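You operate a simulated robot arm through the tools that you are given. There is no shell and no other tool.

You are at the controls of a simulated robot arm. One attempt, no reset.

TASK
Vent the blue hose, take it off the tun and cap the port.
Fine: cold water lever shut first; hose gauge on 0 before the side knob is freed; coupling on its peg, knob tight on the white cap, vent shut again.

The check looks at the end state, three seconds after you hand in, the way a careful person would. Anything else that was tipped, shoved, dropped, spilled or broken makes it a failure. Lids that push on must go on centred and level and be pressed home; caps that screw on are set level and turned clockwise until they are tight.

THE ROBOT
A 6-joint arm with a two-finger gripper, fixed in place. Base frame: the origin is at the foot of the arm, x ahead of it, y to its left, z up. Readings come in cm, degrees, newtons and seconds.
Its first joint turns from -166.0 to 166.0 degrees. Payload 3.43 kg.
The tool frame sits at the grasp point between the pads (the TCP): z along the fingers, y along the line on which they close. The tips reach 2 cm beyond it. The gripper opens to 19 cm. The gripper's body begins 24.8 cm behind the TCP.
Orientation is that of the tool frame in the base frame, as a unit quaternion [w, x, y, z]. With the fingers straight down and closing along the base's y, the tool's x points along the base's -x, its y along +y and its z along -z.

THE INTERFACE
- The arm moves only by the tool apply_moves. Its arguments are lists of equal length, an entry for each row: "dp": the shift along the base's x, y, z in mm, a list of three; "rotation": the turn, a rotation vector about the base's x, y, z in rad, a list of three. In form: {"dp": [[tx, ty, tz], ...], "rotation": [[wx, wy, wz], ...]}. A call has 1 to 20 rows; each row is the pose to reach, as a shift and turn from the pose commanded when the call began. "hand" is the closure in counts, from 0 (fully open) to 255 (shut), set as the call begins (left out, the last holds). Rows are played at 5 a second. More than 5 cm and 8.6 degrees between two rows, or a gripper value outside its range, and nothing of the call is played. Where a pose cannot be reached the arm comes as near as it can. A force on the tool above 70 N (or 10 N above the force at the start of the call, whichever is more), or a blocked arm, ends the call early, and 0.2 s more pass. Each finger travels about 4.5 cm/s and halts on what it meets, pressing with about 43 N; the grip force reading is that of the motor and also rises with nothing between the fingers. The clock runs only during rows and for 0.2 s after the last one: add rows that repeat a pose to give the fingers time. It gives the time, the measured TCP pose, the force on the tool (base axes), the opening and the grip force at its end, in the units of the frame above (readings bear some noise), with the torque about the TCP (base axes, N m) and any sound that the robot's microphone picked up, and new pictures: "pictures" is both (left out), scene, wrist or none.
- Cameras (640 x 400 px; columns grow to the right, rows downward): "scene" is fixed at [5.64, -50.71, 134.65]; the picture's right is [-0.14, -0.99, 0.00], its down [-0.52, 0.08, -0.85] and it looks along [0.84, -0.12, -0.52] (base axes); focal length 214 px, centre (320, 200). "wrist" rides on the gripper at [7, -0.8, -28.8] in the tool frame; the picture's right is [0.12, 0.99, 0.00], its down [-0.96, 0.12, -0.25] and it looks along [-0.25, 0.03, 0.97] (tool axes); focal length 261 px, centre (320, 200). There is no depth. A picture from a camera that has moved, and an enlarged one, comes with that camera's place and axes in the base frame and with its lens. The place of the scene camera against the robot may be out by one fixed shift of up to 1.2 cm in any direction.
- lift_body(by): slides the trunk up (or, below 0, down) by that many cm; the arm rides with it, the base frame stays. It gives what a move gives, with no picture.
- inspect(camera, box): a new picture of the part [left, top, right, bottom] of that camera's present view, enlarged. It takes no simulated time.
- job_done(): hands the job in; it is judged then, once.

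Places have to be worked out from the pictures, the camera data and where the tool is seen. Open the gripper and draw the arm clear of the work before you hand the job in, unless the task says otherwise.

The tools are called after "Emit:" as name(argument=value, ...) on one line, values as JSON. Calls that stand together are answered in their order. apply_moves: Moves the arm, as the interface text tells. Its arguments: {"type":"object","properties":{"dp":{"type":"array","items":{"type":"array","items":{"type":"number"}}},"rotation":{"type":"array","items":{"type":"array","items":{"type":"number"}}},"hand":{"type":"number"},"pictures":{"type":"string","enum":["both","scene","wrist","none"]}},"required":["dp","rotation"]} The other tools are called the same way: lift_body (by) slides the trunk up or down; inspect (camera, box) takes an enlarged picture of a part of a camera's view; job_done () hands the job in.

At the start:

```text
time_s: 0.0
ee_pos: [42.14, -40.98, 135.52]
tool_rot: [0.0, 0.001, 1.0, 0.0]
force: [0.3, 0.3, 0.5]
ft_torque: [-0.03, 0.0, 0.01]
finger_gap: 19.0
gripper_force: 0.1
trunk travel left (down, up): [-18.7, 5.3]
```

scene: 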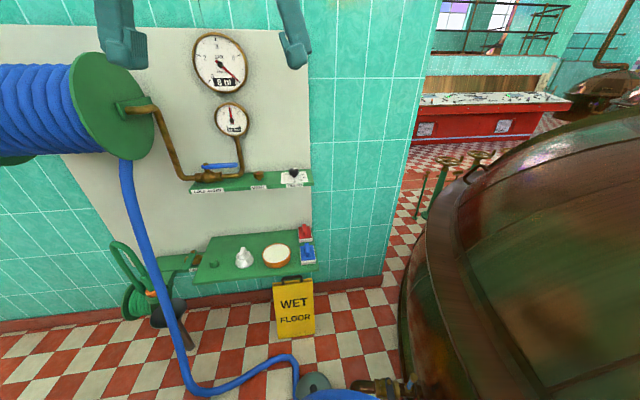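
wrist: 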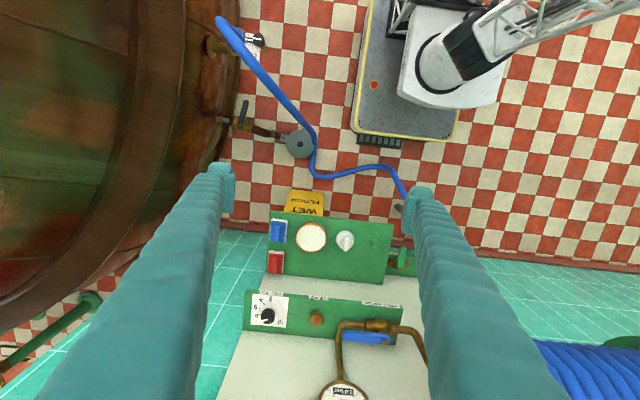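

The first pictures show a wall panel with two gauges, a lever, a shelf with a cap, and the hose running to the tun. I'll enlarge the important parts before moving anything.

Emit:
inspect(camera="scene", box=[160, 20, 340, 200])

Emit:
inspect(camera="scene", box=[100, 160, 340, 340])

Emit:
inspect(camera="scene", box=[260, 330, 420, 400])

Emit:
inspect(camera="wrist", box=[180, 10, 420, 190])

Emit:
inspect(camera="wrist", box=[230, 190, 430, 400])

```text
2.22 times, centred on (250, 110) of scene
camera zoom: at [5.64, -50.71, 134.65], right [-0.14, -0.99, 0.0], down [-0.52, 0.08, -0.85], along [0.84, -0.12, -0.52], focal length 477 px, centre (476, 400)
```

zoom: 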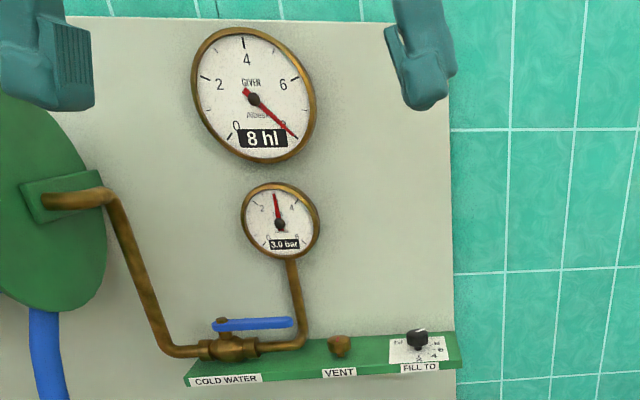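

```text
2.22 times, centred on (220, 250) of scene
camera zoom: at [5.64, -50.71, 134.65], right [-0.14, -0.99, 0.0], down [-0.52, 0.08, -0.85], along [0.84, -0.12, -0.52], focal length 477 px, centre (542, 89)
```

zoom: 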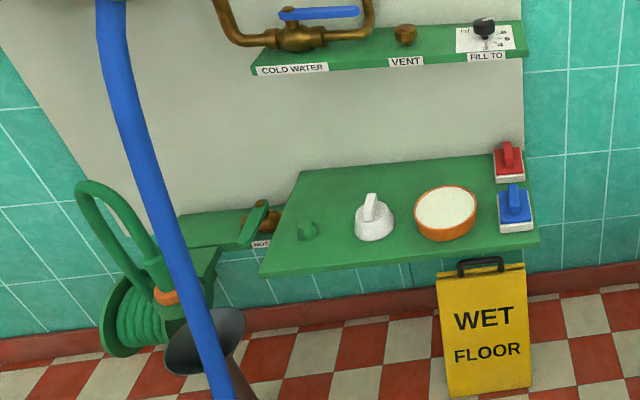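

```text
4.00 times, centred on (340, 365) of scene
camera zoom: at [5.64, -50.71, 134.65], right [-0.14, -0.99, 0.0], down [-0.52, 0.08, -0.85], along [0.84, -0.12, -0.52], focal length 858 px, centre (240, -460)
```

zoom: 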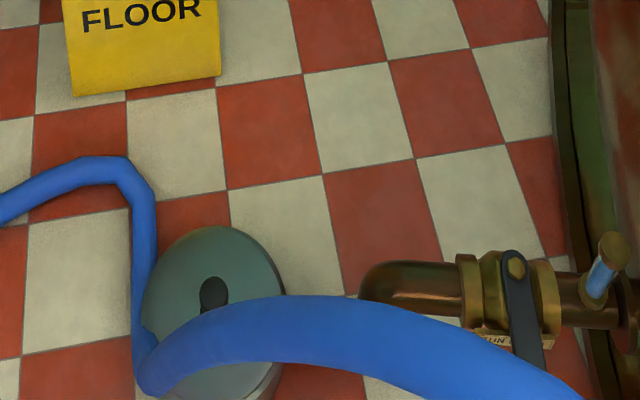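

```text
2.22 times, centred on (300, 100) of wrist
camera zoom: at [34.95, -41.72, 164.28], right [-0.12, 0.99, 0.0], down [0.96, 0.11, 0.25], along [0.25, 0.03, -0.97], focal length 579 px, centre (364, 422)
```

zoom: 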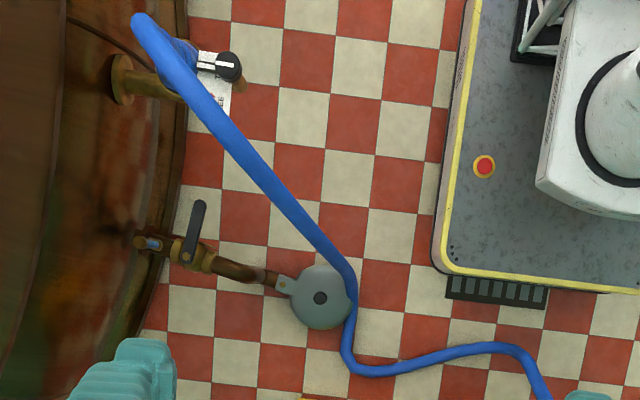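

```text
1.90 times, centred on (330, 295) of wrist
camera zoom: at [34.95, -41.72, 164.28], right [-0.12, 0.99, 0.0], down [0.96, 0.11, 0.25], along [0.25, 0.03, -0.97], focal length 496 px, centre (301, 19)
```

zoom: 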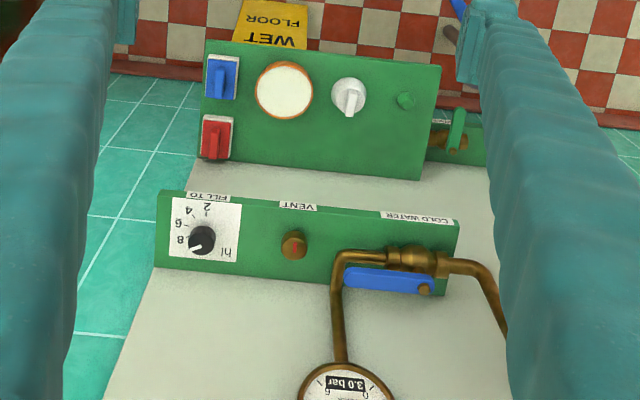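

The lever, vent knob and FILL TO dial sit on a narrow shelf around x≈88, z≈95. I triangulate the vent knob at about (89, -37, 97) and the white cap at about (76.5, -26.6, 63.6). I'll move closer above the panel to see the lever and vent better.

Emit:
apply_moves(dp=[[45, 15, -10], [90, 30, -25], [135, 45, -40], [180, 60, -60], [220, 75, -80], [250, 85, -100], [250, 85, -100]], rotation=[[0, 0, 0], [0, 0, 0], [0, 0, 0], [0, 0, 0], [0, 0, 0], [0, 0, 0], [0, 0, 0]], hand=0)

```text
refused: row 4 steps farther than a row can; nothing moved
```

The call was refused because one step was slightly over 5 cm. I'll send the same path with smaller steps.

Emit:
apply_moves(dp=[[40, 15, -15], [80, 30, -30], [120, 45, -45], [160, 58, -60], [200, 70, -75], [230, 80, -90], [250, 85, -100], [250, 85, -100]], rotation=[[0, 0, 0], [0, 0, 0], [0, 0, 0], [0, 0, 0], [0, 0, 0], [0, 0, 0], [0, 0, 0], [0, 0, 0]], hand=0)

```text
time_s: 1.8
ee_pos: [68.41, -32.18, 124.88]
tool_rot: [-0.004, 0.001, 1.0, -0.002]
force: [-0.1, -1.5, 0.0]
ft_torque: [0.25, -0.11, 0.0]
finger_gap: 19.01
gripper_force: 0.0
trunk travel left (down, up): [-18.7, 5.3]
camera wrist: at [61.5, -32.8, 153.95], right [-0.12, 0.99, 0.0], down [0.96, 0.11, 0.24], along [0.24, 0.03, -0.97], focal length 261 px, centre (320, 200)
```

scene: 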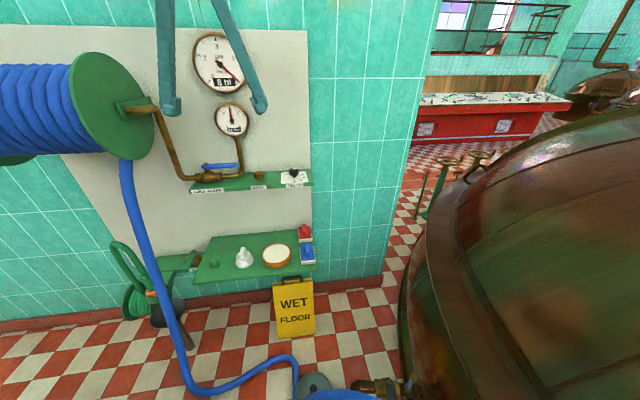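
wrist: 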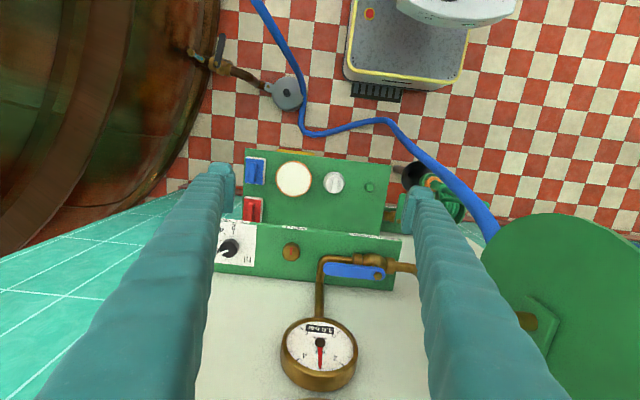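

Now I have a closer overhead view of the panel shelf. I'll enlarge the lever and vent region in both cameras.

Emit:
inspect(camera="wrist", box=[220, 130, 420, 300])

Emit:
inspect(camera="scene", box=[180, 145, 320, 235])

Emit:
inspect(camera="wrist", box=[280, 230, 420, 320])

```text
2.35 times, centred on (320, 215) of wrist
camera zoom: at [61.5, -32.8, 153.95], right [-0.12, 0.99, 0.0], down [0.96, 0.11, 0.24], along [0.24, 0.03, -0.97], focal length 613 px, centre (320, 165)
```

zoom: 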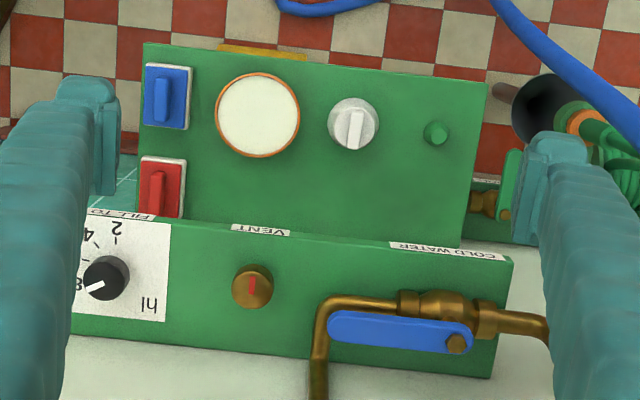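

```text
4.44 times, centred on (250, 190) of scene
camera zoom: at [5.64, -50.71, 134.65], right [-0.14, -0.99, 0.0], down [-0.52, 0.08, -0.85], along [0.84, -0.12, -0.52], focal length 953 px, centre (631, 244)
```

zoom: 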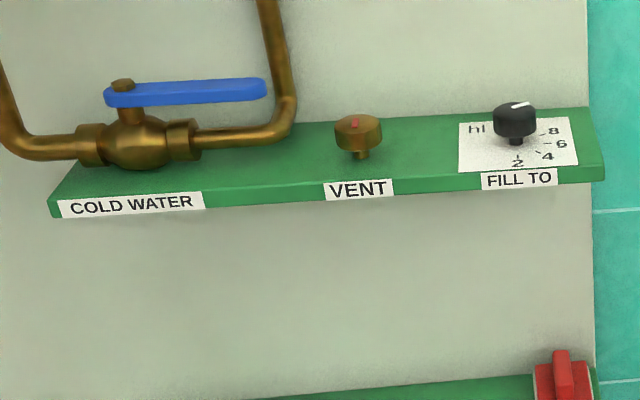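

```text
4.44 times, centred on (350, 275) of wrist
camera zoom: at [61.5, -32.8, 153.95], right [-0.12, 0.99, 0.0], down [0.96, 0.11, 0.24], along [0.24, 0.03, -0.97], focal length 1158 px, centre (187, -133)
```

zoom: 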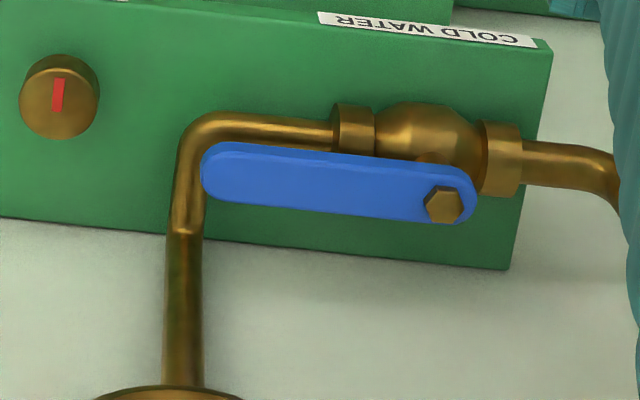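

The lever's hex pivot works out to about (89.6, -16.8, 102.8). Its blade points along -y, parallel to the pipe, so it is open, and its tip is near y=-28. It has to swing outward to -x because the wall is too close behind it. I'll yaw the tool 90° so the fingers close along x, then tilt it for clearance from the gauges.

Emit:
apply_moves(dp=[[0, 0, 0], [0, 5, 0], [0, 10, 0], [0, 15, 0], [0, 20, 0], [0, 25, 0], [0, 30, 0], [0, 35, 0], [0, 40, 0], [0, 45, 0], [0, 50, 0], [0, 50, 0]], rotation=[[0, 0, 0.1428], [0, 0, 0.2856], [0, 0, 0.4284], [0, 0, 0.5712], [0, 0, 0.714], [0, 0, 0.8568], [0, 0, 0.9996], [0, 0, 1.1424], [0, 0, 1.2852], [0, 0, 1.428], [0, 0, 1.5708], [0, 0, 1.5708]], hand=195)

```text
time_s: 4.4
ee_pos: [68.07, -27.86, 125.04]
tool_rot: [-0.002, -0.707, 0.708, -0.003]
force: [0.0, 0.6, 0.0]
ft_torque: [0.01, -0.02, -0.03]
finger_gap: 4.47
gripper_force: 0.0
trunk travel left (down, up): [-18.7, 5.3]
camera wrist: at [68.62, -34.55, 153.86], right [-0.99, -0.12, 0.0], down [-0.11, 0.96, 0.24], along [-0.03, 0.24, -0.97], focal length 261 px, centre (320, 200)
```

scene: 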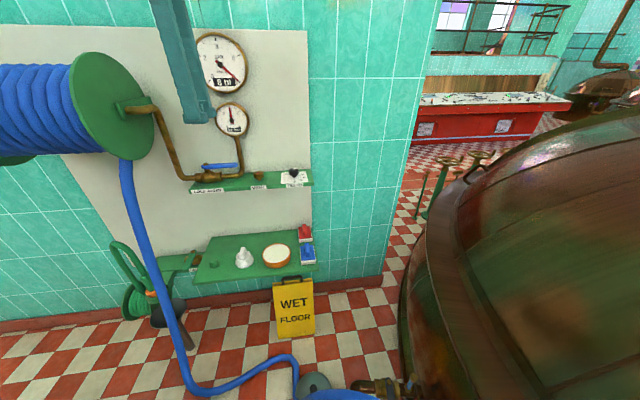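
wrist: 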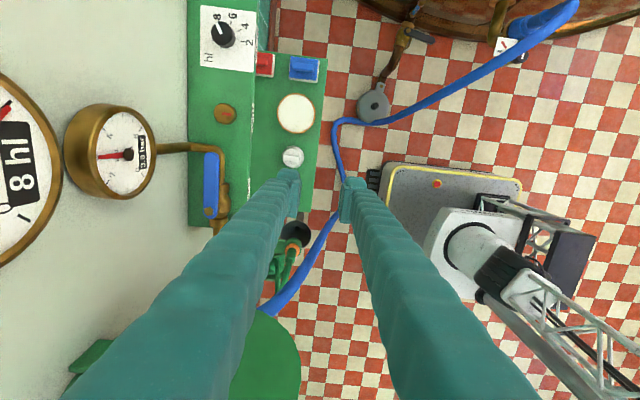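

The measured gap matches a linear scale of the counts, and the pivot re-triangulates to (89.5, -16.9, 102.8). I'll zoom in on the lever from this new angle.

Emit:
inspect(camera="wrist", box=[60, 90, 260, 240])

Emit:
inspect(camera="wrist", box=[440, 0, 640, 100])

```text
2.67 times, centred on (160, 165) of wrist
camera zoom: at [68.62, -34.55, 153.86], right [-0.99, -0.12, 0.0], down [-0.11, 0.96, 0.24], along [-0.03, 0.24, -0.97], focal length 695 px, centre (747, 293)
```

zoom: 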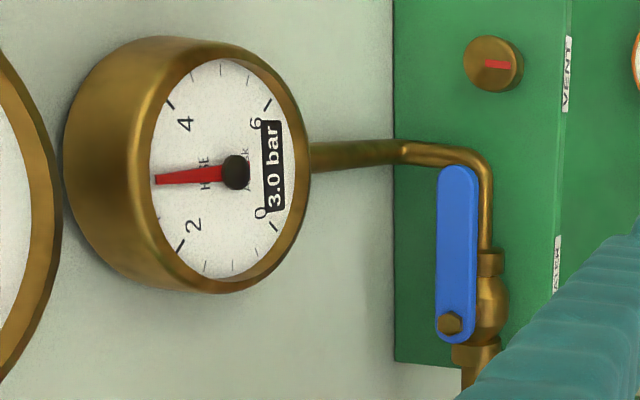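

```text
3.20 times, centred on (540, 50) of wrist
camera zoom: at [68.62, -34.55, 153.86], right [-0.99, -0.12, 0.0], down [-0.11, 0.96, 0.24], along [-0.03, 0.24, -0.97], focal length 834 px, centre (-384, 680)
```

zoom: 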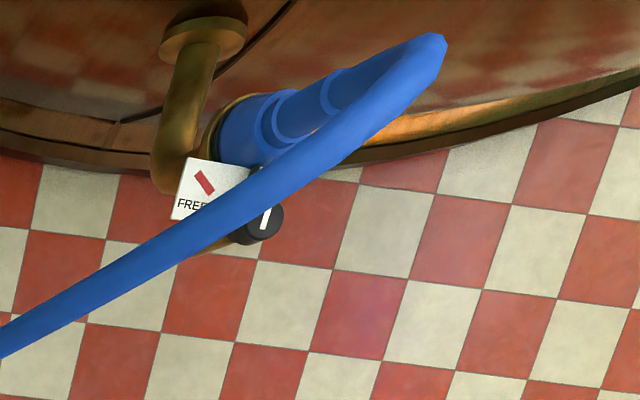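

The small gauge sticks out to about x=92, so I'll lean the tool 20° back towards the base and aim the straddle at the mid-blade, around (89.5, -23, 101.3). First I go to a tilted pre-approach point above and in front of the lever.

Emit:
apply_moves(dp=[[20, 10, -10], [40, 20, -25], [60, 30, -40], [80, 40, -55], [100, 45, -70], [130, 45, -85], [160, 45, -100], [160, 45, -100], [160, 45, -100]], rotation=[[0, -0.116, 0], [0, -0.233, 0], [0, -0.349, 0], [0, -0.349, 0], [0, -0.349, 0], [0, -0.349, 0], [0, -0.349, 0], [0, -0.349, 0], [0, -0.349, 0]], hand=195)

```text
time_s: 6.4
ee_pos: [84.22, -22.99, 114.98]
tool_rot: [0.12, -0.696, 0.696, -0.126]
force: [0.5, 0.6, -0.3]
ft_torque: [-0.15, 0.04, -0.03]
finger_gap: 4.44
gripper_force: 0.1
trunk travel left (down, up): [-18.7, 5.3]
camera wrist: at [75.06, -29.61, 142.41], right [-0.93, -0.12, -0.34], down [-0.19, 0.96, 0.18], along [0.31, 0.24, -0.92], focal length 261 px, centre (320, 200)
```

scene: 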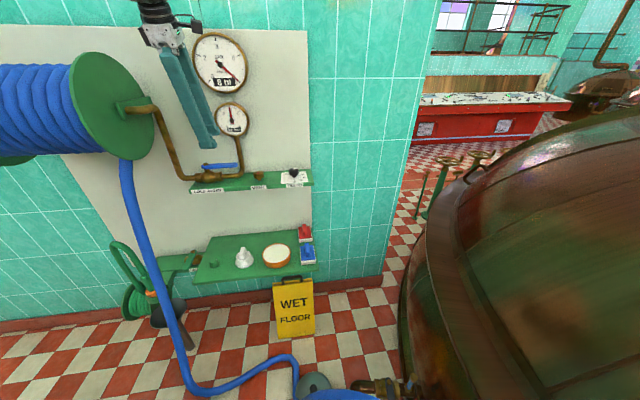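
wrist: 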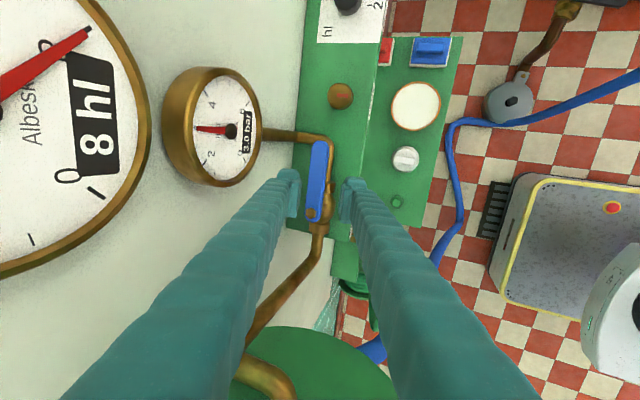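

The view shows the two finger tips straddling the blue blade, and advancing along the tool axis should land mid-blade. I advance most of the way and check.

Emit:
apply_moves(dp=[[10, 0, -28], [20, 0, -56], [30, 0, -84], [38, 0, -105], [38, 0, -105]], rotation=[[0, 0, 0], [0, 0, 0], [0, 0, 0], [0, 0, 0], [0, 0, 0]], hand=195)

Emit:
inspect(camera="scene", box=[160, 90, 300, 200])

Emit:
inspect(camera="wrist", box=[220, 100, 420, 240])

```text
time_s: 7.6
ee_pos: [88.07, -23.06, 104.43]
tool_rot: [0.12, -0.694, 0.698, -0.127]
force: [0.4, -0.2, 0.8]
ft_torque: [0.01, 0.02, -0.02]
finger_gap: 4.46
gripper_force: 0.1
trunk travel left (down, up): [-18.7, 5.3]
camera wrist: at [78.9, -29.79, 131.88], right [-0.93, -0.12, -0.34], down [-0.19, 0.96, 0.18], along [0.31, 0.24, -0.92], focal length 261 px, centre (320, 200)
```

scene: 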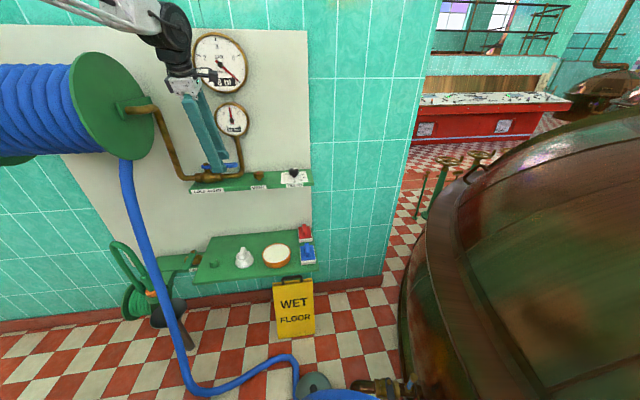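
wrist: 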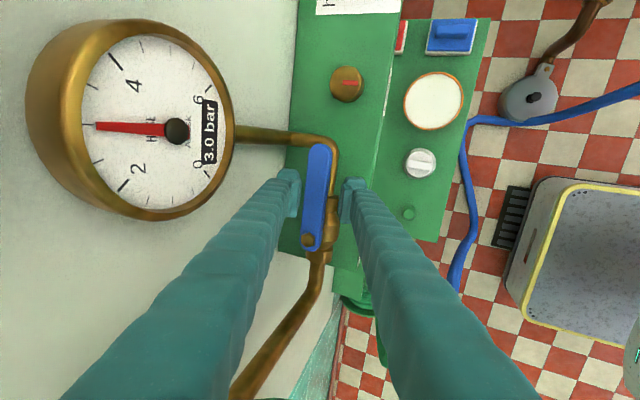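

```text
3.64 times, centred on (230, 145) of scene
camera zoom: at [5.64, -50.71, 134.65], right [-0.14, -0.99, 0.0], down [-0.52, 0.08, -0.85], along [0.84, -0.12, -0.52], focal length 780 px, centre (647, 400)
```

zoom: 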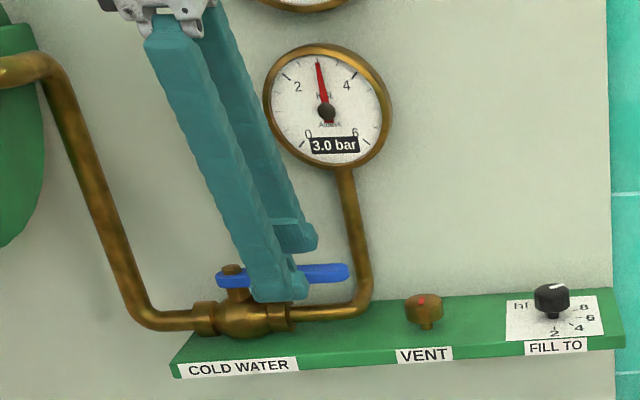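

```text
2.86 times, centred on (320, 170) of wrist
camera zoom: at [78.9, -29.79, 131.88], right [-0.93, -0.12, -0.34], down [-0.19, 0.96, 0.18], along [0.31, 0.24, -0.92], focal length 745 px, centre (320, 286)
```

zoom: 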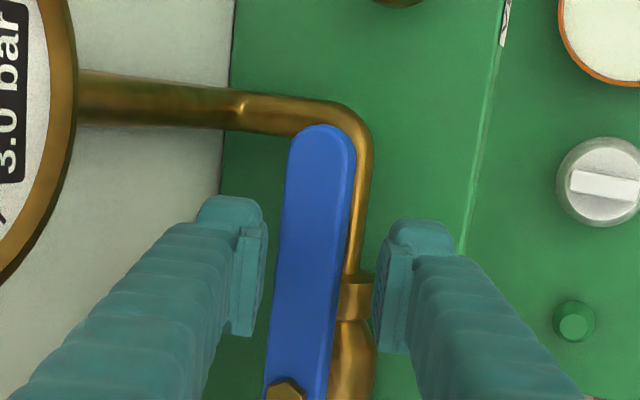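

Both fingers straddle the blade and there's no contact yet. I lower the last 2.7 cm along the tool axis so that the rear finger gets behind the blade.

Emit:
apply_moves(dp=[[5, 0, -14], [10, 0, -27], [10, 0, -27]], rotation=[[0, 0, 0], [0, 0, 0], [0, 0, 0]], hand=195)

Emit:
inspect(camera="scene", box=[170, 120, 290, 200])

Emit:
inspect(camera="wrist", box=[220, 100, 420, 240])

```text
time_s: 8.4
ee_pos: [89.1, -22.96, 101.73]
tool_rot: [0.119, -0.695, 0.698, -0.125]
force: [0.4, -0.4, 0.0]
ft_torque: [-0.01, 0.01, 0.02]
finger_gap: 4.46
gripper_force: 0.0
trunk travel left (down, up): [-18.7, 5.3]
camera wrist: at [79.92, -29.71, 129.21], right [-0.93, -0.12, -0.34], down [-0.19, 0.96, 0.19], along [0.31, 0.24, -0.92], focal length 261 px, centre (320, 200)
```

scene: 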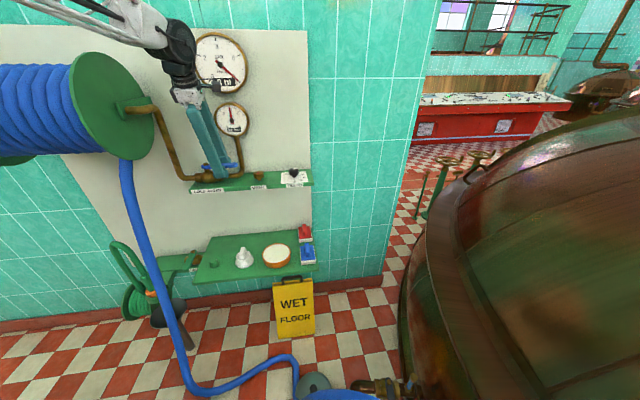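
wrist: 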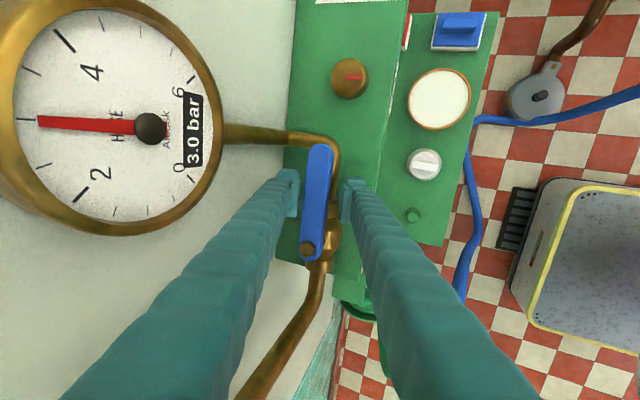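

```text
5.00 times, centred on (230, 160) of scene
camera zoom: at [5.64, -50.71, 134.65], right [-0.14, -0.99, 0.0], down [-0.52, 0.08, -0.85], along [0.84, -0.12, -0.52], focal length 1072 px, centre (770, 400)
```

zoom: 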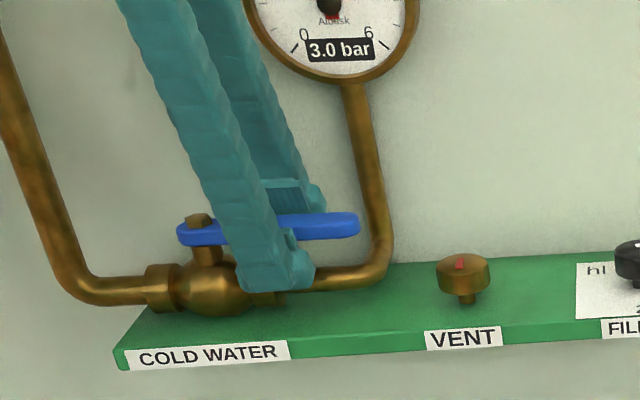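

```text
2.86 times, centred on (320, 170) of wrist
camera zoom: at [79.92, -29.71, 129.21], right [-0.93, -0.12, -0.34], down [-0.19, 0.96, 0.19], along [0.31, 0.24, -0.92], focal length 745 px, centre (320, 286)
```

zoom: 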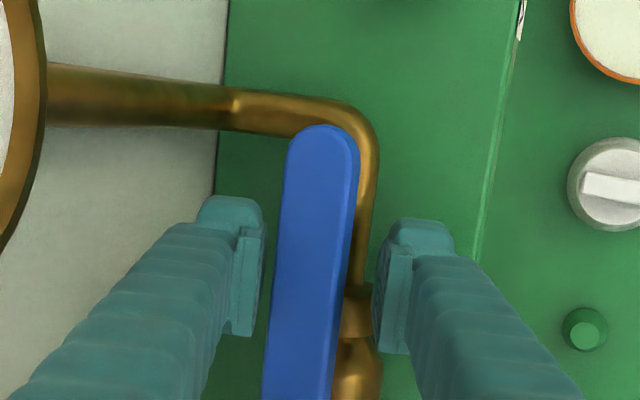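

The rear finger is now hidden behind the blade and there's no contact force. I swing the lever clockwise about its pivot at (89.5, -16.9), the first 45°, turning the tool with it.

Emit:
apply_moves(dp=[[-8, 0.5, 0], [-15.8, 2.1, 0], [-23.3, 4.6, 0], [-30.5, 8.2, 0], [-37.1, 12.6, 0], [-43.1, 17.9, 0], [-43.1, 17.9, 0]], rotation=[[0.0448, 0, -0.123], [0.0895, 0, -0.2461], [0.1343, 0, -0.3691], [0.1791, 0, -0.4922], [0.2238, 0, -0.6152], [0.2686, 0, -0.7383], [0.2686, 0, -0.7383]], hand=195)

Emit:
inspect(camera="scene", box=[120, 90, 290, 200])

```text
time_s: 10.0
ee_pos: [84.76, -21.13, 101.78]
tool_rot: [0.156, -0.375, 0.911, -0.068]
force: [0.8, -0.1, -0.3]
ft_torque: [0.01, 0.04, 0.01]
finger_gap: 4.53
gripper_force: 0.3
trunk travel left (down, up): [-18.7, 5.3]
camera wrist: at [70.84, -26.47, 127.42], right [-0.74, 0.62, -0.27], down [0.48, 0.76, 0.43], along [0.47, 0.19, -0.86], focal length 261 px, centre (320, 200)
```

scene: 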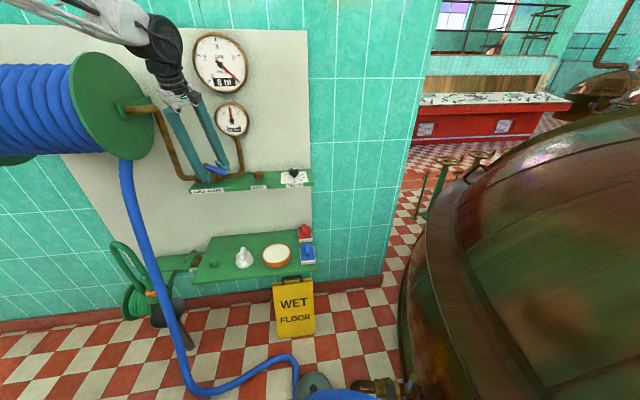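
wrist: 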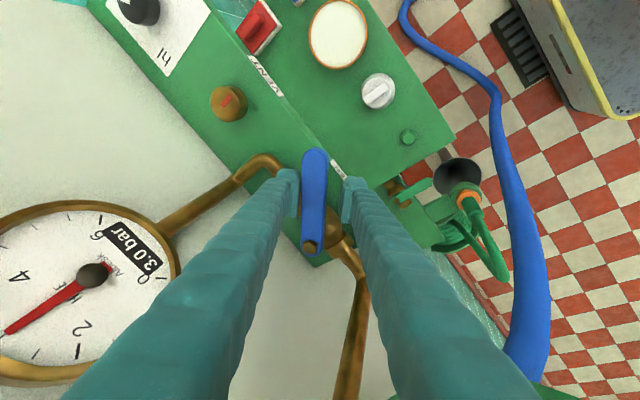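

```text
3.64 times, centred on (205, 145) of scene
camera zoom: at [5.64, -50.71, 134.65], right [-0.14, -0.99, 0.0], down [-0.52, 0.08, -0.85], along [0.84, -0.12, -0.52], focal length 780 px, centre (738, 400)
```

zoom: 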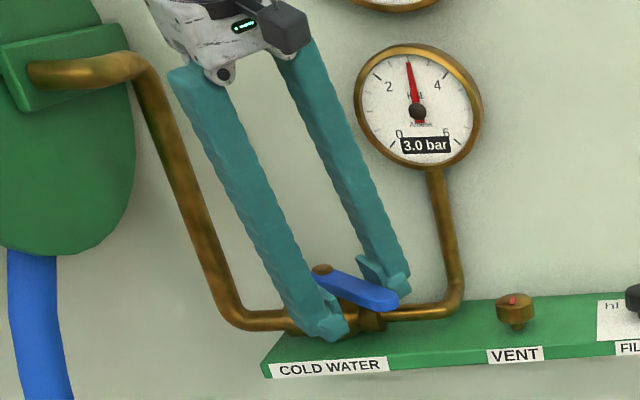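

The blade is following at about 45° with very low force. I continue to 90° plus a little more, expecting to feel the end stop.

Emit:
apply_moves(dp=[[-5.3, 6, 0], [-9.7, 12.6, 0], [-13.2, 19.8, 0], [-15.8, 27.3, 0], [-17.3, 35.2, 0], [-17.9, 43.1, 0], [-17.3, 48, 0], [-17.3, 48, 0]], rotation=[[0.0448, 0, -0.123], [0.0895, 0, -0.2461], [0.1343, 0, -0.3691], [0.1791, 0, -0.4922], [0.2238, 0, -0.6152], [0.2686, 0, -0.7383], [0.2686, 0, -0.7383], [0.2686, 0, -0.7383]], hand=195)

Emit:
inspect(camera="scene", box=[120, 90, 290, 200])

```text
time_s: 11.8
ee_pos: [83.17, -16.4, 101.8]
tool_rot: [0.171, 0.0, 0.985, 0.0]
force: [0.3, -1.0, 0.4]
ft_torque: [-0.02, -0.01, 0.04]
finger_gap: 4.52
gripper_force: 0.4
trunk travel left (down, up): [-18.7, 5.3]
camera wrist: at [66.75, -17.05, 126.51], right [-0.11, 0.99, -0.04], down [0.82, 0.11, 0.56], along [0.56, 0.03, -0.83], focal length 261 px, centre (320, 200)
```

scene: 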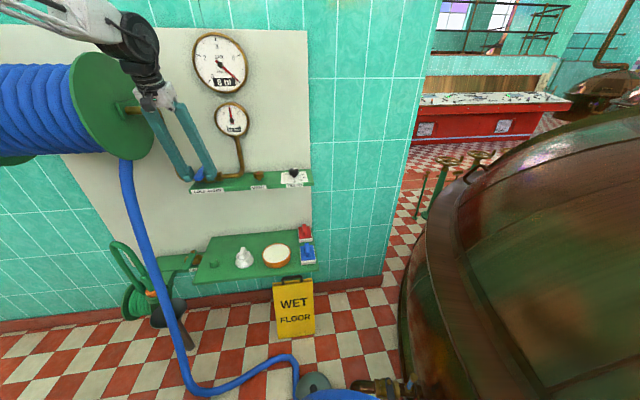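
wrist: 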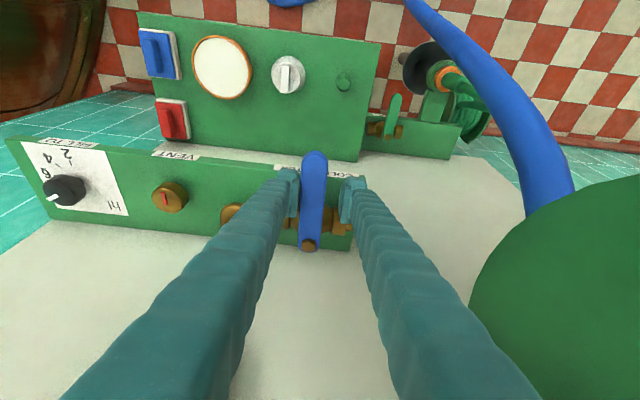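

```text
3.64 times, centred on (205, 145) of scene
camera zoom: at [5.64, -50.71, 134.65], right [-0.14, -0.99, 0.0], down [-0.52, 0.08, -0.85], along [0.84, -0.12, -0.52], focal length 780 px, centre (738, 400)
```

zoom: 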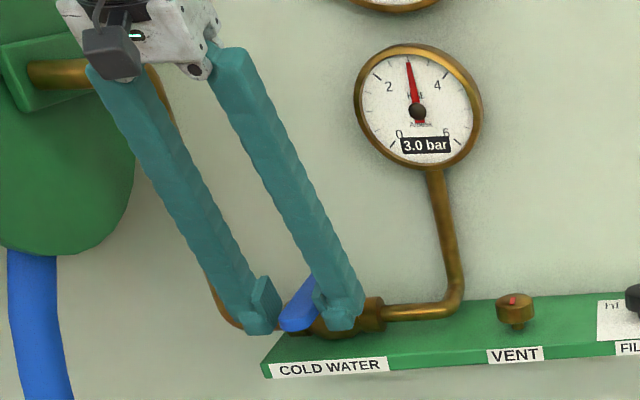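

The blade now points almost straight out to -x (about 87°) and the force is still small. I nudge +y in small steps to find the stop.

Emit:
apply_moves(dp=[[0, 2, 0], [0, 4, 0], [0, 6, 0], [0, 6, 0]], rotation=[[0, 0, 0], [0, 0, 0], [0, 0, 0], [0, 0, 0]], hand=195)

Emit:
inspect(camera="wrist", box=[220, 120, 420, 260])

```text
time_s: 12.8
ee_pos: [83.09, -15.88, 101.8]
tool_rot: [0.171, 0.001, 0.985, -0.001]
force: [2.6, -11.8, 0.8]
ft_torque: [-0.07, -0.06, -0.11]
finger_gap: 5.19
gripper_force: 6.5
trunk travel left (down, up): [-18.7, 5.3]
camera wrist: at [66.69, -16.5, 126.54], right [-0.11, 0.99, -0.04], down [0.82, 0.11, 0.56], along [0.56, 0.03, -0.83], focal length 261 px, centre (320, 200)
```

scene: 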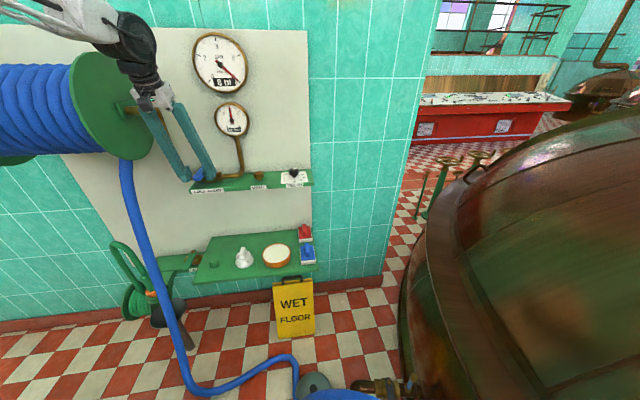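
wrist: 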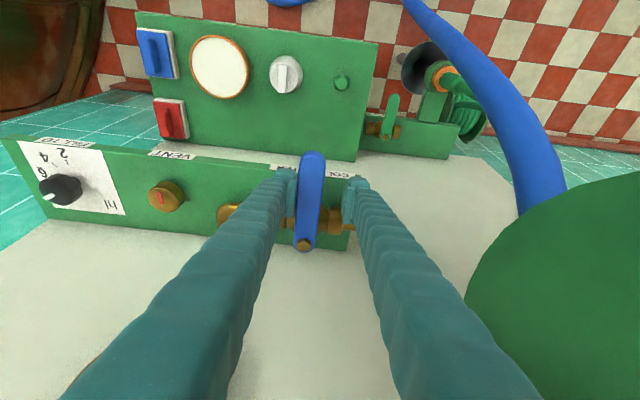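

```text
2.86 times, centred on (320, 190) of wrist
camera zoom: at [66.69, -16.5, 126.54], right [-0.11, 0.99, -0.04], down [0.82, 0.11, 0.56], along [0.56, 0.03, -0.83], focal length 745 px, centre (320, 229)
```

zoom: 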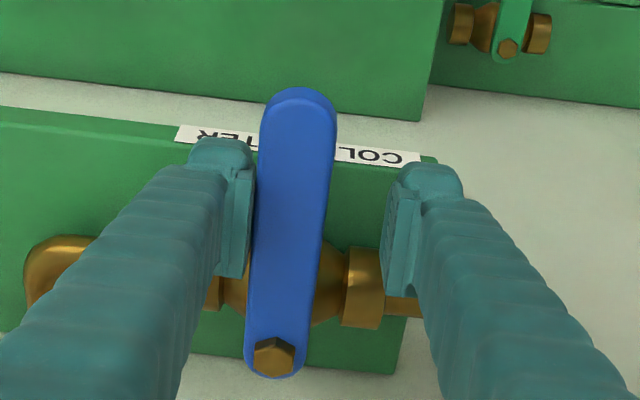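

The lever hit its stop (12 N, fingers pushed apart), so the cold water is shut. I back off 6 mm, retreat up the tool axis and move to a pre-approach over the vent knob, leaning 30°.

Emit:
apply_moves(dp=[[0, -6, 0], [-14, -6, 38], [-28, -6, 76], [-41, -6, 112], [-41, -6, 112]], rotation=[[0, 0, 0], [0, 0, 0], [0, 0, 0], [0, 0, 0], [0, 0, 0]], hand=195)

Emit:
inspect(camera="scene", box=[160, 100, 320, 200])

```text
time_s: 14.0
ee_pos: [78.67, -16.3, 113.11]
tool_rot: [0.17, 0.002, 0.985, -0.001]
force: [-0.2, -0.4, -1.0]
ft_torque: [0.01, -0.02, -0.01]
finger_gap: 4.45
gripper_force: 0.1
trunk travel left (down, up): [-18.7, 5.3]
camera wrist: at [62.3, -17.02, 137.77], right [-0.11, 0.99, -0.04], down [0.82, 0.11, 0.56], along [0.56, 0.03, -0.83], focal length 261 px, centre (320, 200)
```

scene: 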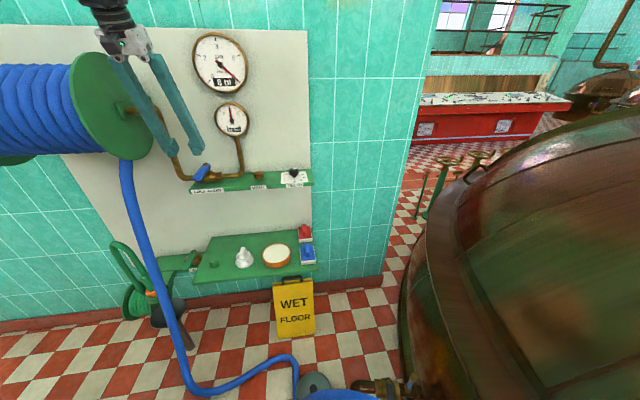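
wrist: 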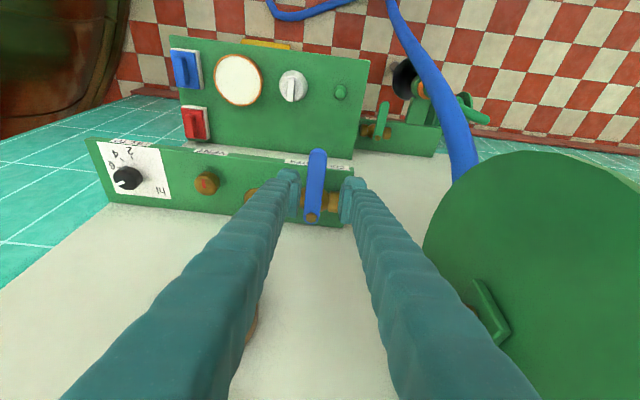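

```text
4.00 times, centred on (240, 150) of scene
camera zoom: at [5.64, -50.71, 134.65], right [-0.14, -0.99, 0.0], down [-0.52, 0.08, -0.85], along [0.84, -0.12, -0.52], focal length 858 px, centre (640, 400)
```

zoom: 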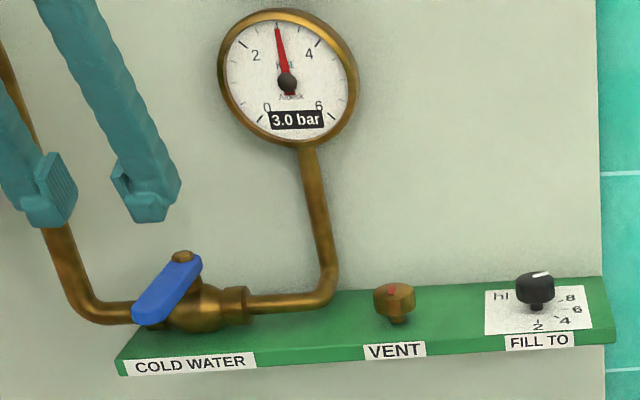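

The blade now stands square to the pipe and the gauge still holds 3.0 bar. I move across to the vent knob, lean the tool 30° and set the gap to 5.6 cm.

Emit:
apply_moves(dp=[[0, -45, 0], [0, -90, 0], [0, -135, 0], [0, -170, 0], [5, -190, 0], [13, -200, -8], [13, -200, -8]], rotation=[[0, 0, 0], [0, 0, 0], [0, -0.05, 0], [0, -0.1, 0], [0, -0.1745, 0], [0, -0.1745, 0], [0, -0.1745, 0]], hand=180)

Emit:
inspect(camera="wrist", box=[220, 80, 420, 220])

Emit:
inspect(camera="scene", box=[190, 80, 330, 200])

```text
time_s: 15.6
ee_pos: [80.45, -36.01, 112.21]
tool_rot: [0.255, -0.001, 0.967, -0.001]
force: [0.1, -0.2, 1.0]
ft_torque: [-0.02, -0.03, -0.01]
finger_gap: 5.59
gripper_force: 0.0
trunk travel left (down, up): [-18.7, 5.3]
camera wrist: at [60.13, -36.78, 133.77], right [-0.1, 0.99, -0.06], down [0.71, 0.12, 0.69], along [0.69, 0.03, -0.72], focal length 261 px, centre (320, 200)
```

scene: 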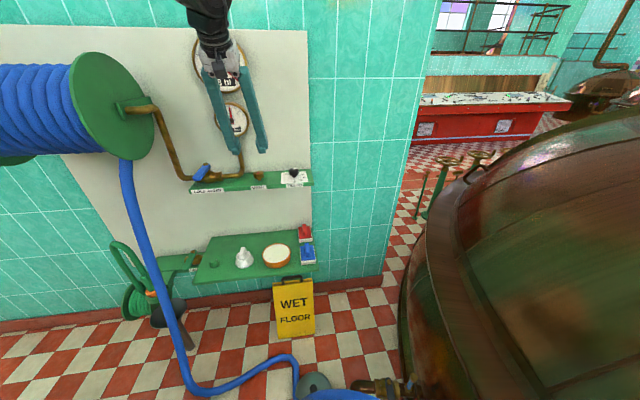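
wrist: 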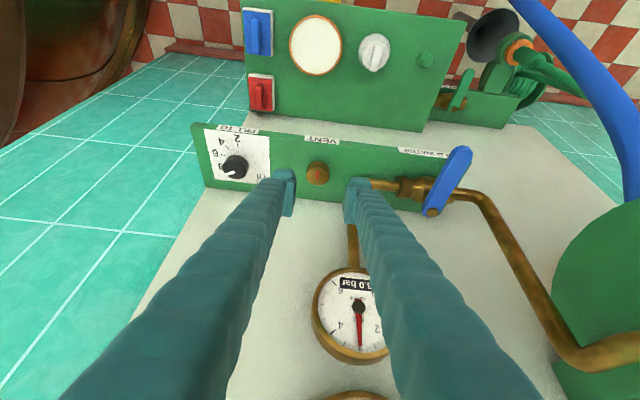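

```text
2.86 times, centred on (320, 150) of wrist
camera zoom: at [60.13, -36.78, 133.77], right [-0.1, 0.99, -0.06], down [0.71, 0.12, 0.69], along [0.69, 0.03, -0.72], focal length 745 px, centre (320, 343)
```

zoom: 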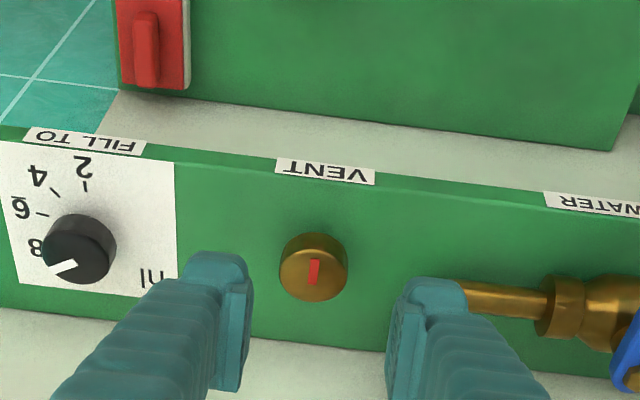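

```text
3.33 times, centred on (260, 140) of scene
camera zoom: at [5.64, -50.71, 134.65], right [-0.14, -0.99, 0.0], down [-0.52, 0.08, -0.85], along [0.84, -0.12, -0.52], focal length 715 px, centre (520, 400)
```

zoom: 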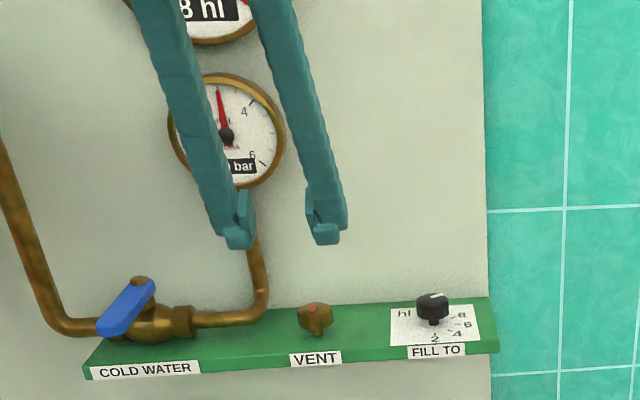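

The gauge still reads 3.0 bar and the vent knob top is confirmed at about (87.9, -36.35, 98.9), roughly 4 cm across with its red mark along x. I move above it with a yaw of -40°, which leaves room to turn it counter-clockwise.

Emit:
apply_moves(dp=[[15, -1, -14], [30, -1, -29], [45, -2, -43], [60, -3, -58], [74.5, -3.4, -72], [74.5, -3.4, -72]], rotation=[[0, 0, -0.1396], [0, 0, -0.2793], [0, 0, -0.4189], [0, 0, -0.5585], [0, 0, -0.6981], [0, 0, -0.6981]], hand=180)

Emit:
inspect(camera="wrist", box=[220, 80, 420, 220])

Emit:
inspect(camera="scene", box=[190, 80, 330, 200])

```text
time_s: 17.0
ee_pos: [87.65, -36.89, 105.14]
tool_rot: [0.24, 0.333, 0.908, -0.087]
force: [-0.2, -1.0, -0.2]
ft_torque: [0.0, 0.02, 0.02]
finger_gap: 5.57
gripper_force: 0.0
trunk travel left (down, up): [-18.7, 5.3]
camera wrist: at [71.39, -24.42, 126.71], right [0.56, 0.82, -0.06], down [0.62, -0.37, 0.69], along [0.55, -0.42, -0.72], focal length 261 px, centre (320, 200)
```

scene: 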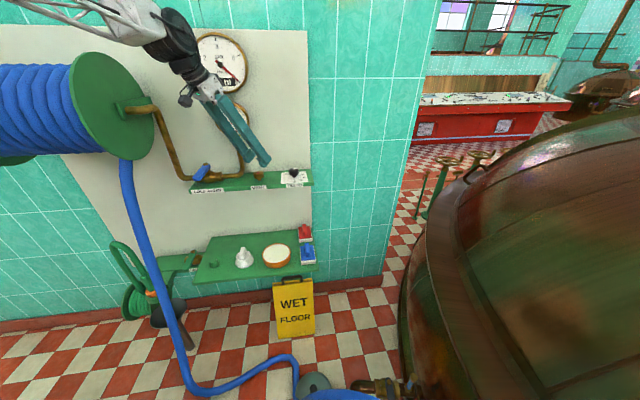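
wrist: 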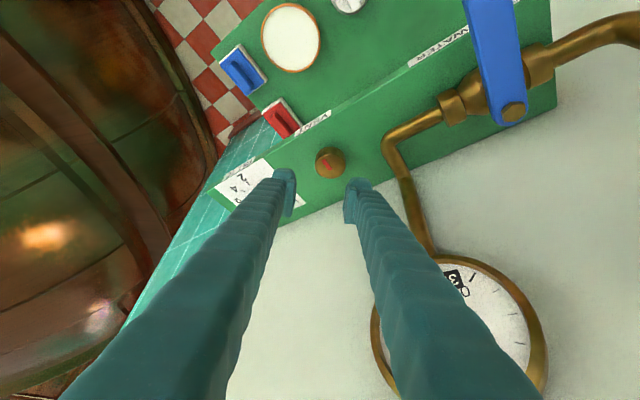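

```text
2.86 times, centred on (320, 150) of wrist
camera zoom: at [71.39, -24.42, 126.71], right [0.56, 0.82, -0.06], down [0.62, -0.37, 0.69], along [0.55, -0.42, -0.72], focal length 745 px, centre (320, 343)
```

zoom: 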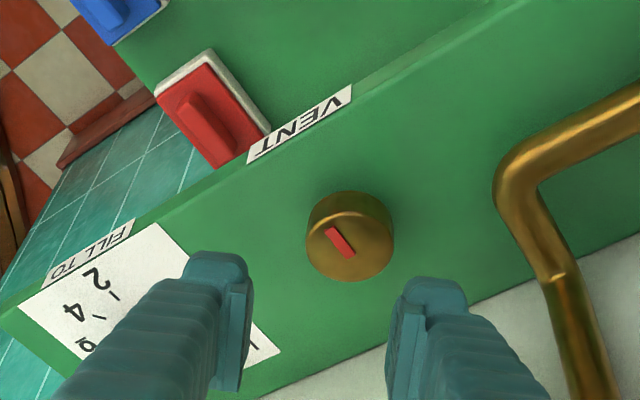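

```text
3.33 times, centred on (260, 140) of scene
camera zoom: at [5.64, -50.71, 134.65], right [-0.14, -0.99, 0.0], down [-0.52, 0.08, -0.85], along [0.84, -0.12, -0.52], focal length 715 px, centre (520, 400)
```

zoom: 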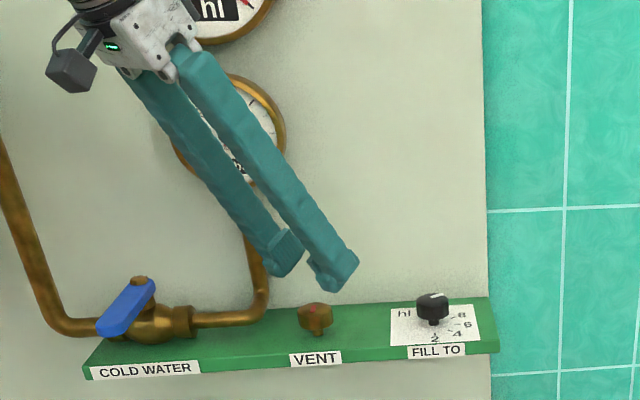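

The knob centre re-triangulates to (87.9, -36.3), while the tool is at y=-36.9, so I shift +5 mm in y. I'll descend to z≈98.6, which keeps the finger corners clear of the shelf at z≈95.

Emit:
apply_moves(dp=[[2, 5.5, -15], [2.5, 5.5, -35], [2.5, 5.5, -55], [2.5, 5.5, -65], [2.5, 5.5, -65]], rotation=[[0, 0, 0], [0, 0, 0], [0, 0, 0], [0, 0, 0], [0, 0, 0]], hand=180)

Emit:
inspect(camera="wrist", box=[220, 100, 420, 240])

Emit:
inspect(camera="scene", box=[200, 120, 320, 200])

```text
time_s: 18.2
ee_pos: [87.88, -36.08, 98.49]
tool_rot: [0.24, 0.331, 0.908, -0.087]
force: [-0.2, 0.9, -0.6]
ft_torque: [0.01, 0.0, 0.04]
finger_gap: 5.6
gripper_force: 0.1
trunk travel left (down, up): [-18.7, 5.3]
camera wrist: at [71.69, -23.64, 120.06], right [0.56, 0.83, -0.06], down [0.62, -0.37, 0.69], along [0.55, -0.42, -0.72], focal length 261 px, centre (320, 200)
```

scene: 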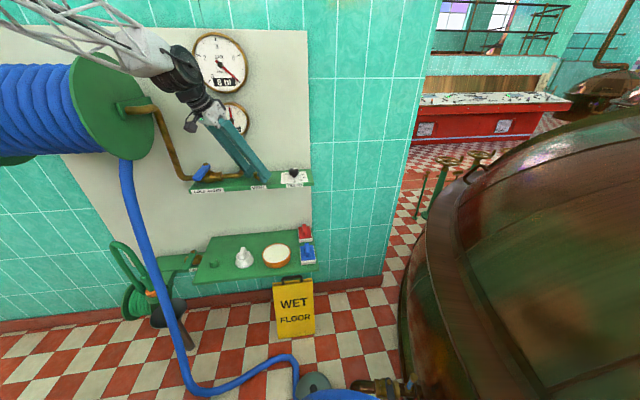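
wrist: 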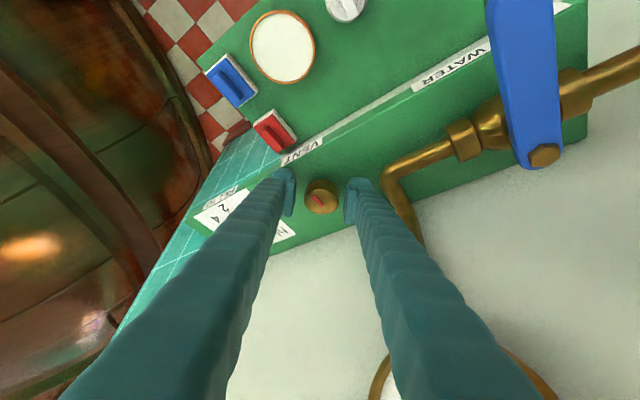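

```text
2.86 times, centred on (320, 170) of wrist
camera zoom: at [71.69, -23.64, 120.06], right [0.56, 0.83, -0.06], down [0.62, -0.37, 0.69], along [0.55, -0.42, -0.72], focal length 745 px, centre (320, 286)
```

zoom: 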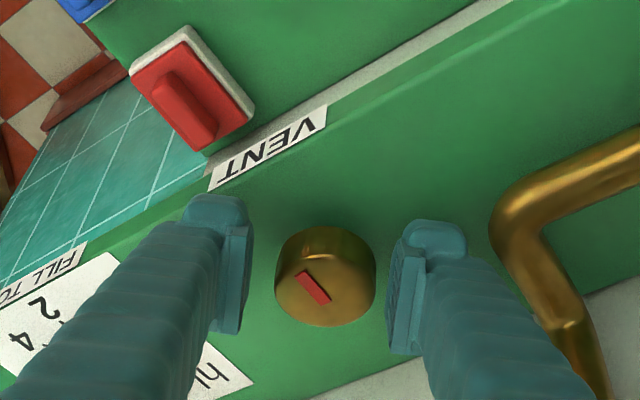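

```text
5.00 times, centred on (260, 160) of scene
camera zoom: at [5.64, -50.71, 134.65], right [-0.14, -0.99, 0.0], down [-0.52, 0.08, -0.85], along [0.84, -0.12, -0.52], focal length 1072 px, centre (620, 400)
```

zoom: 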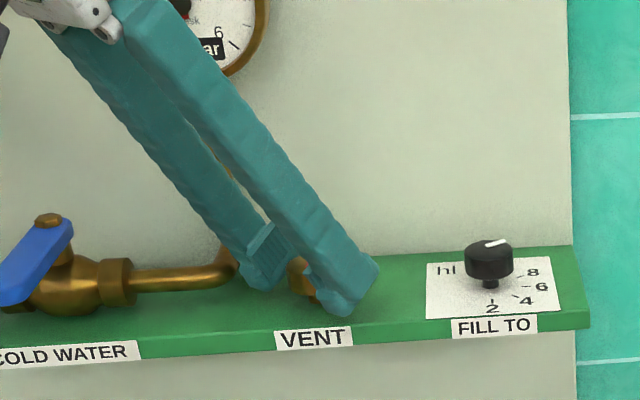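

The knob sits centred between the pads with no contact. I close the gripper on it.

Emit:
apply_moves(dp=[[0, 0, 0], [0, 0, 0], [0, 0, 0], [0, 0, 0]], rotation=[[0, 0, 0], [0, 0, 0], [0, 0, 0], [0, 0, 0]], hand=255)

Emit:
inspect(camera="wrist", box=[220, 100, 420, 240])

```text
time_s: 19.2
ee_pos: [88.13, -35.98, 98.54]
tool_rot: [0.241, 0.331, 0.908, -0.088]
force: [18.1, 22.7, -1.4]
ft_torque: [0.36, -0.2, 0.26]
finger_gap: 4.04
gripper_force: 45.4
trunk travel left (down, up): [-18.7, 5.3]
camera wrist: at [71.79, -23.44, 120.05], right [0.56, 0.83, -0.06], down [0.62, -0.37, 0.69], along [0.55, -0.42, -0.72], focal length 261 px, centre (320, 200)
```

scene: 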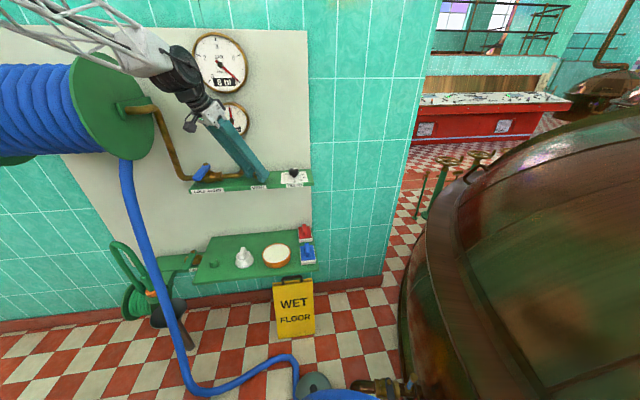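
wrist: 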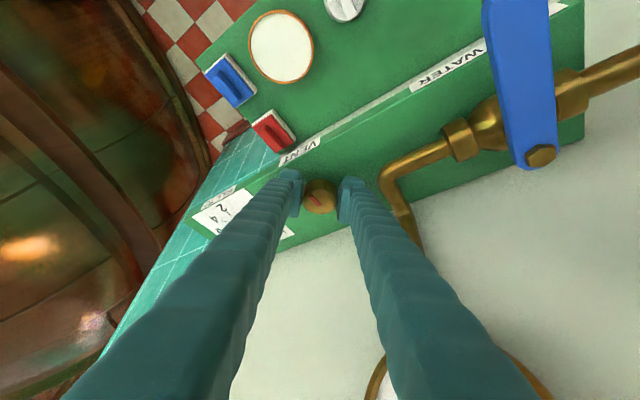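

```text
2.86 times, centred on (320, 170) of wrist
camera zoom: at [71.79, -23.44, 120.05], right [0.56, 0.83, -0.06], down [0.62, -0.37, 0.69], along [0.55, -0.42, -0.72], focal length 745 px, centre (320, 286)
```

zoom: 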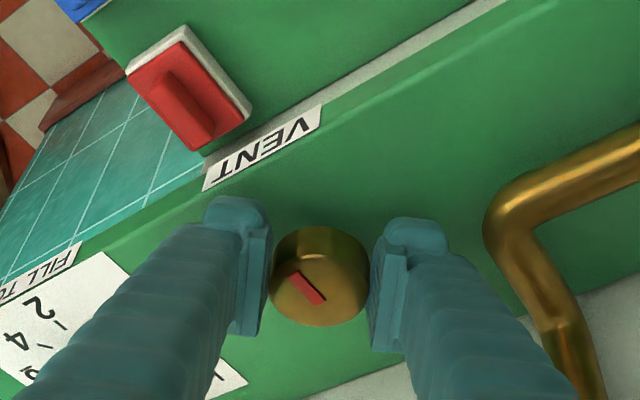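

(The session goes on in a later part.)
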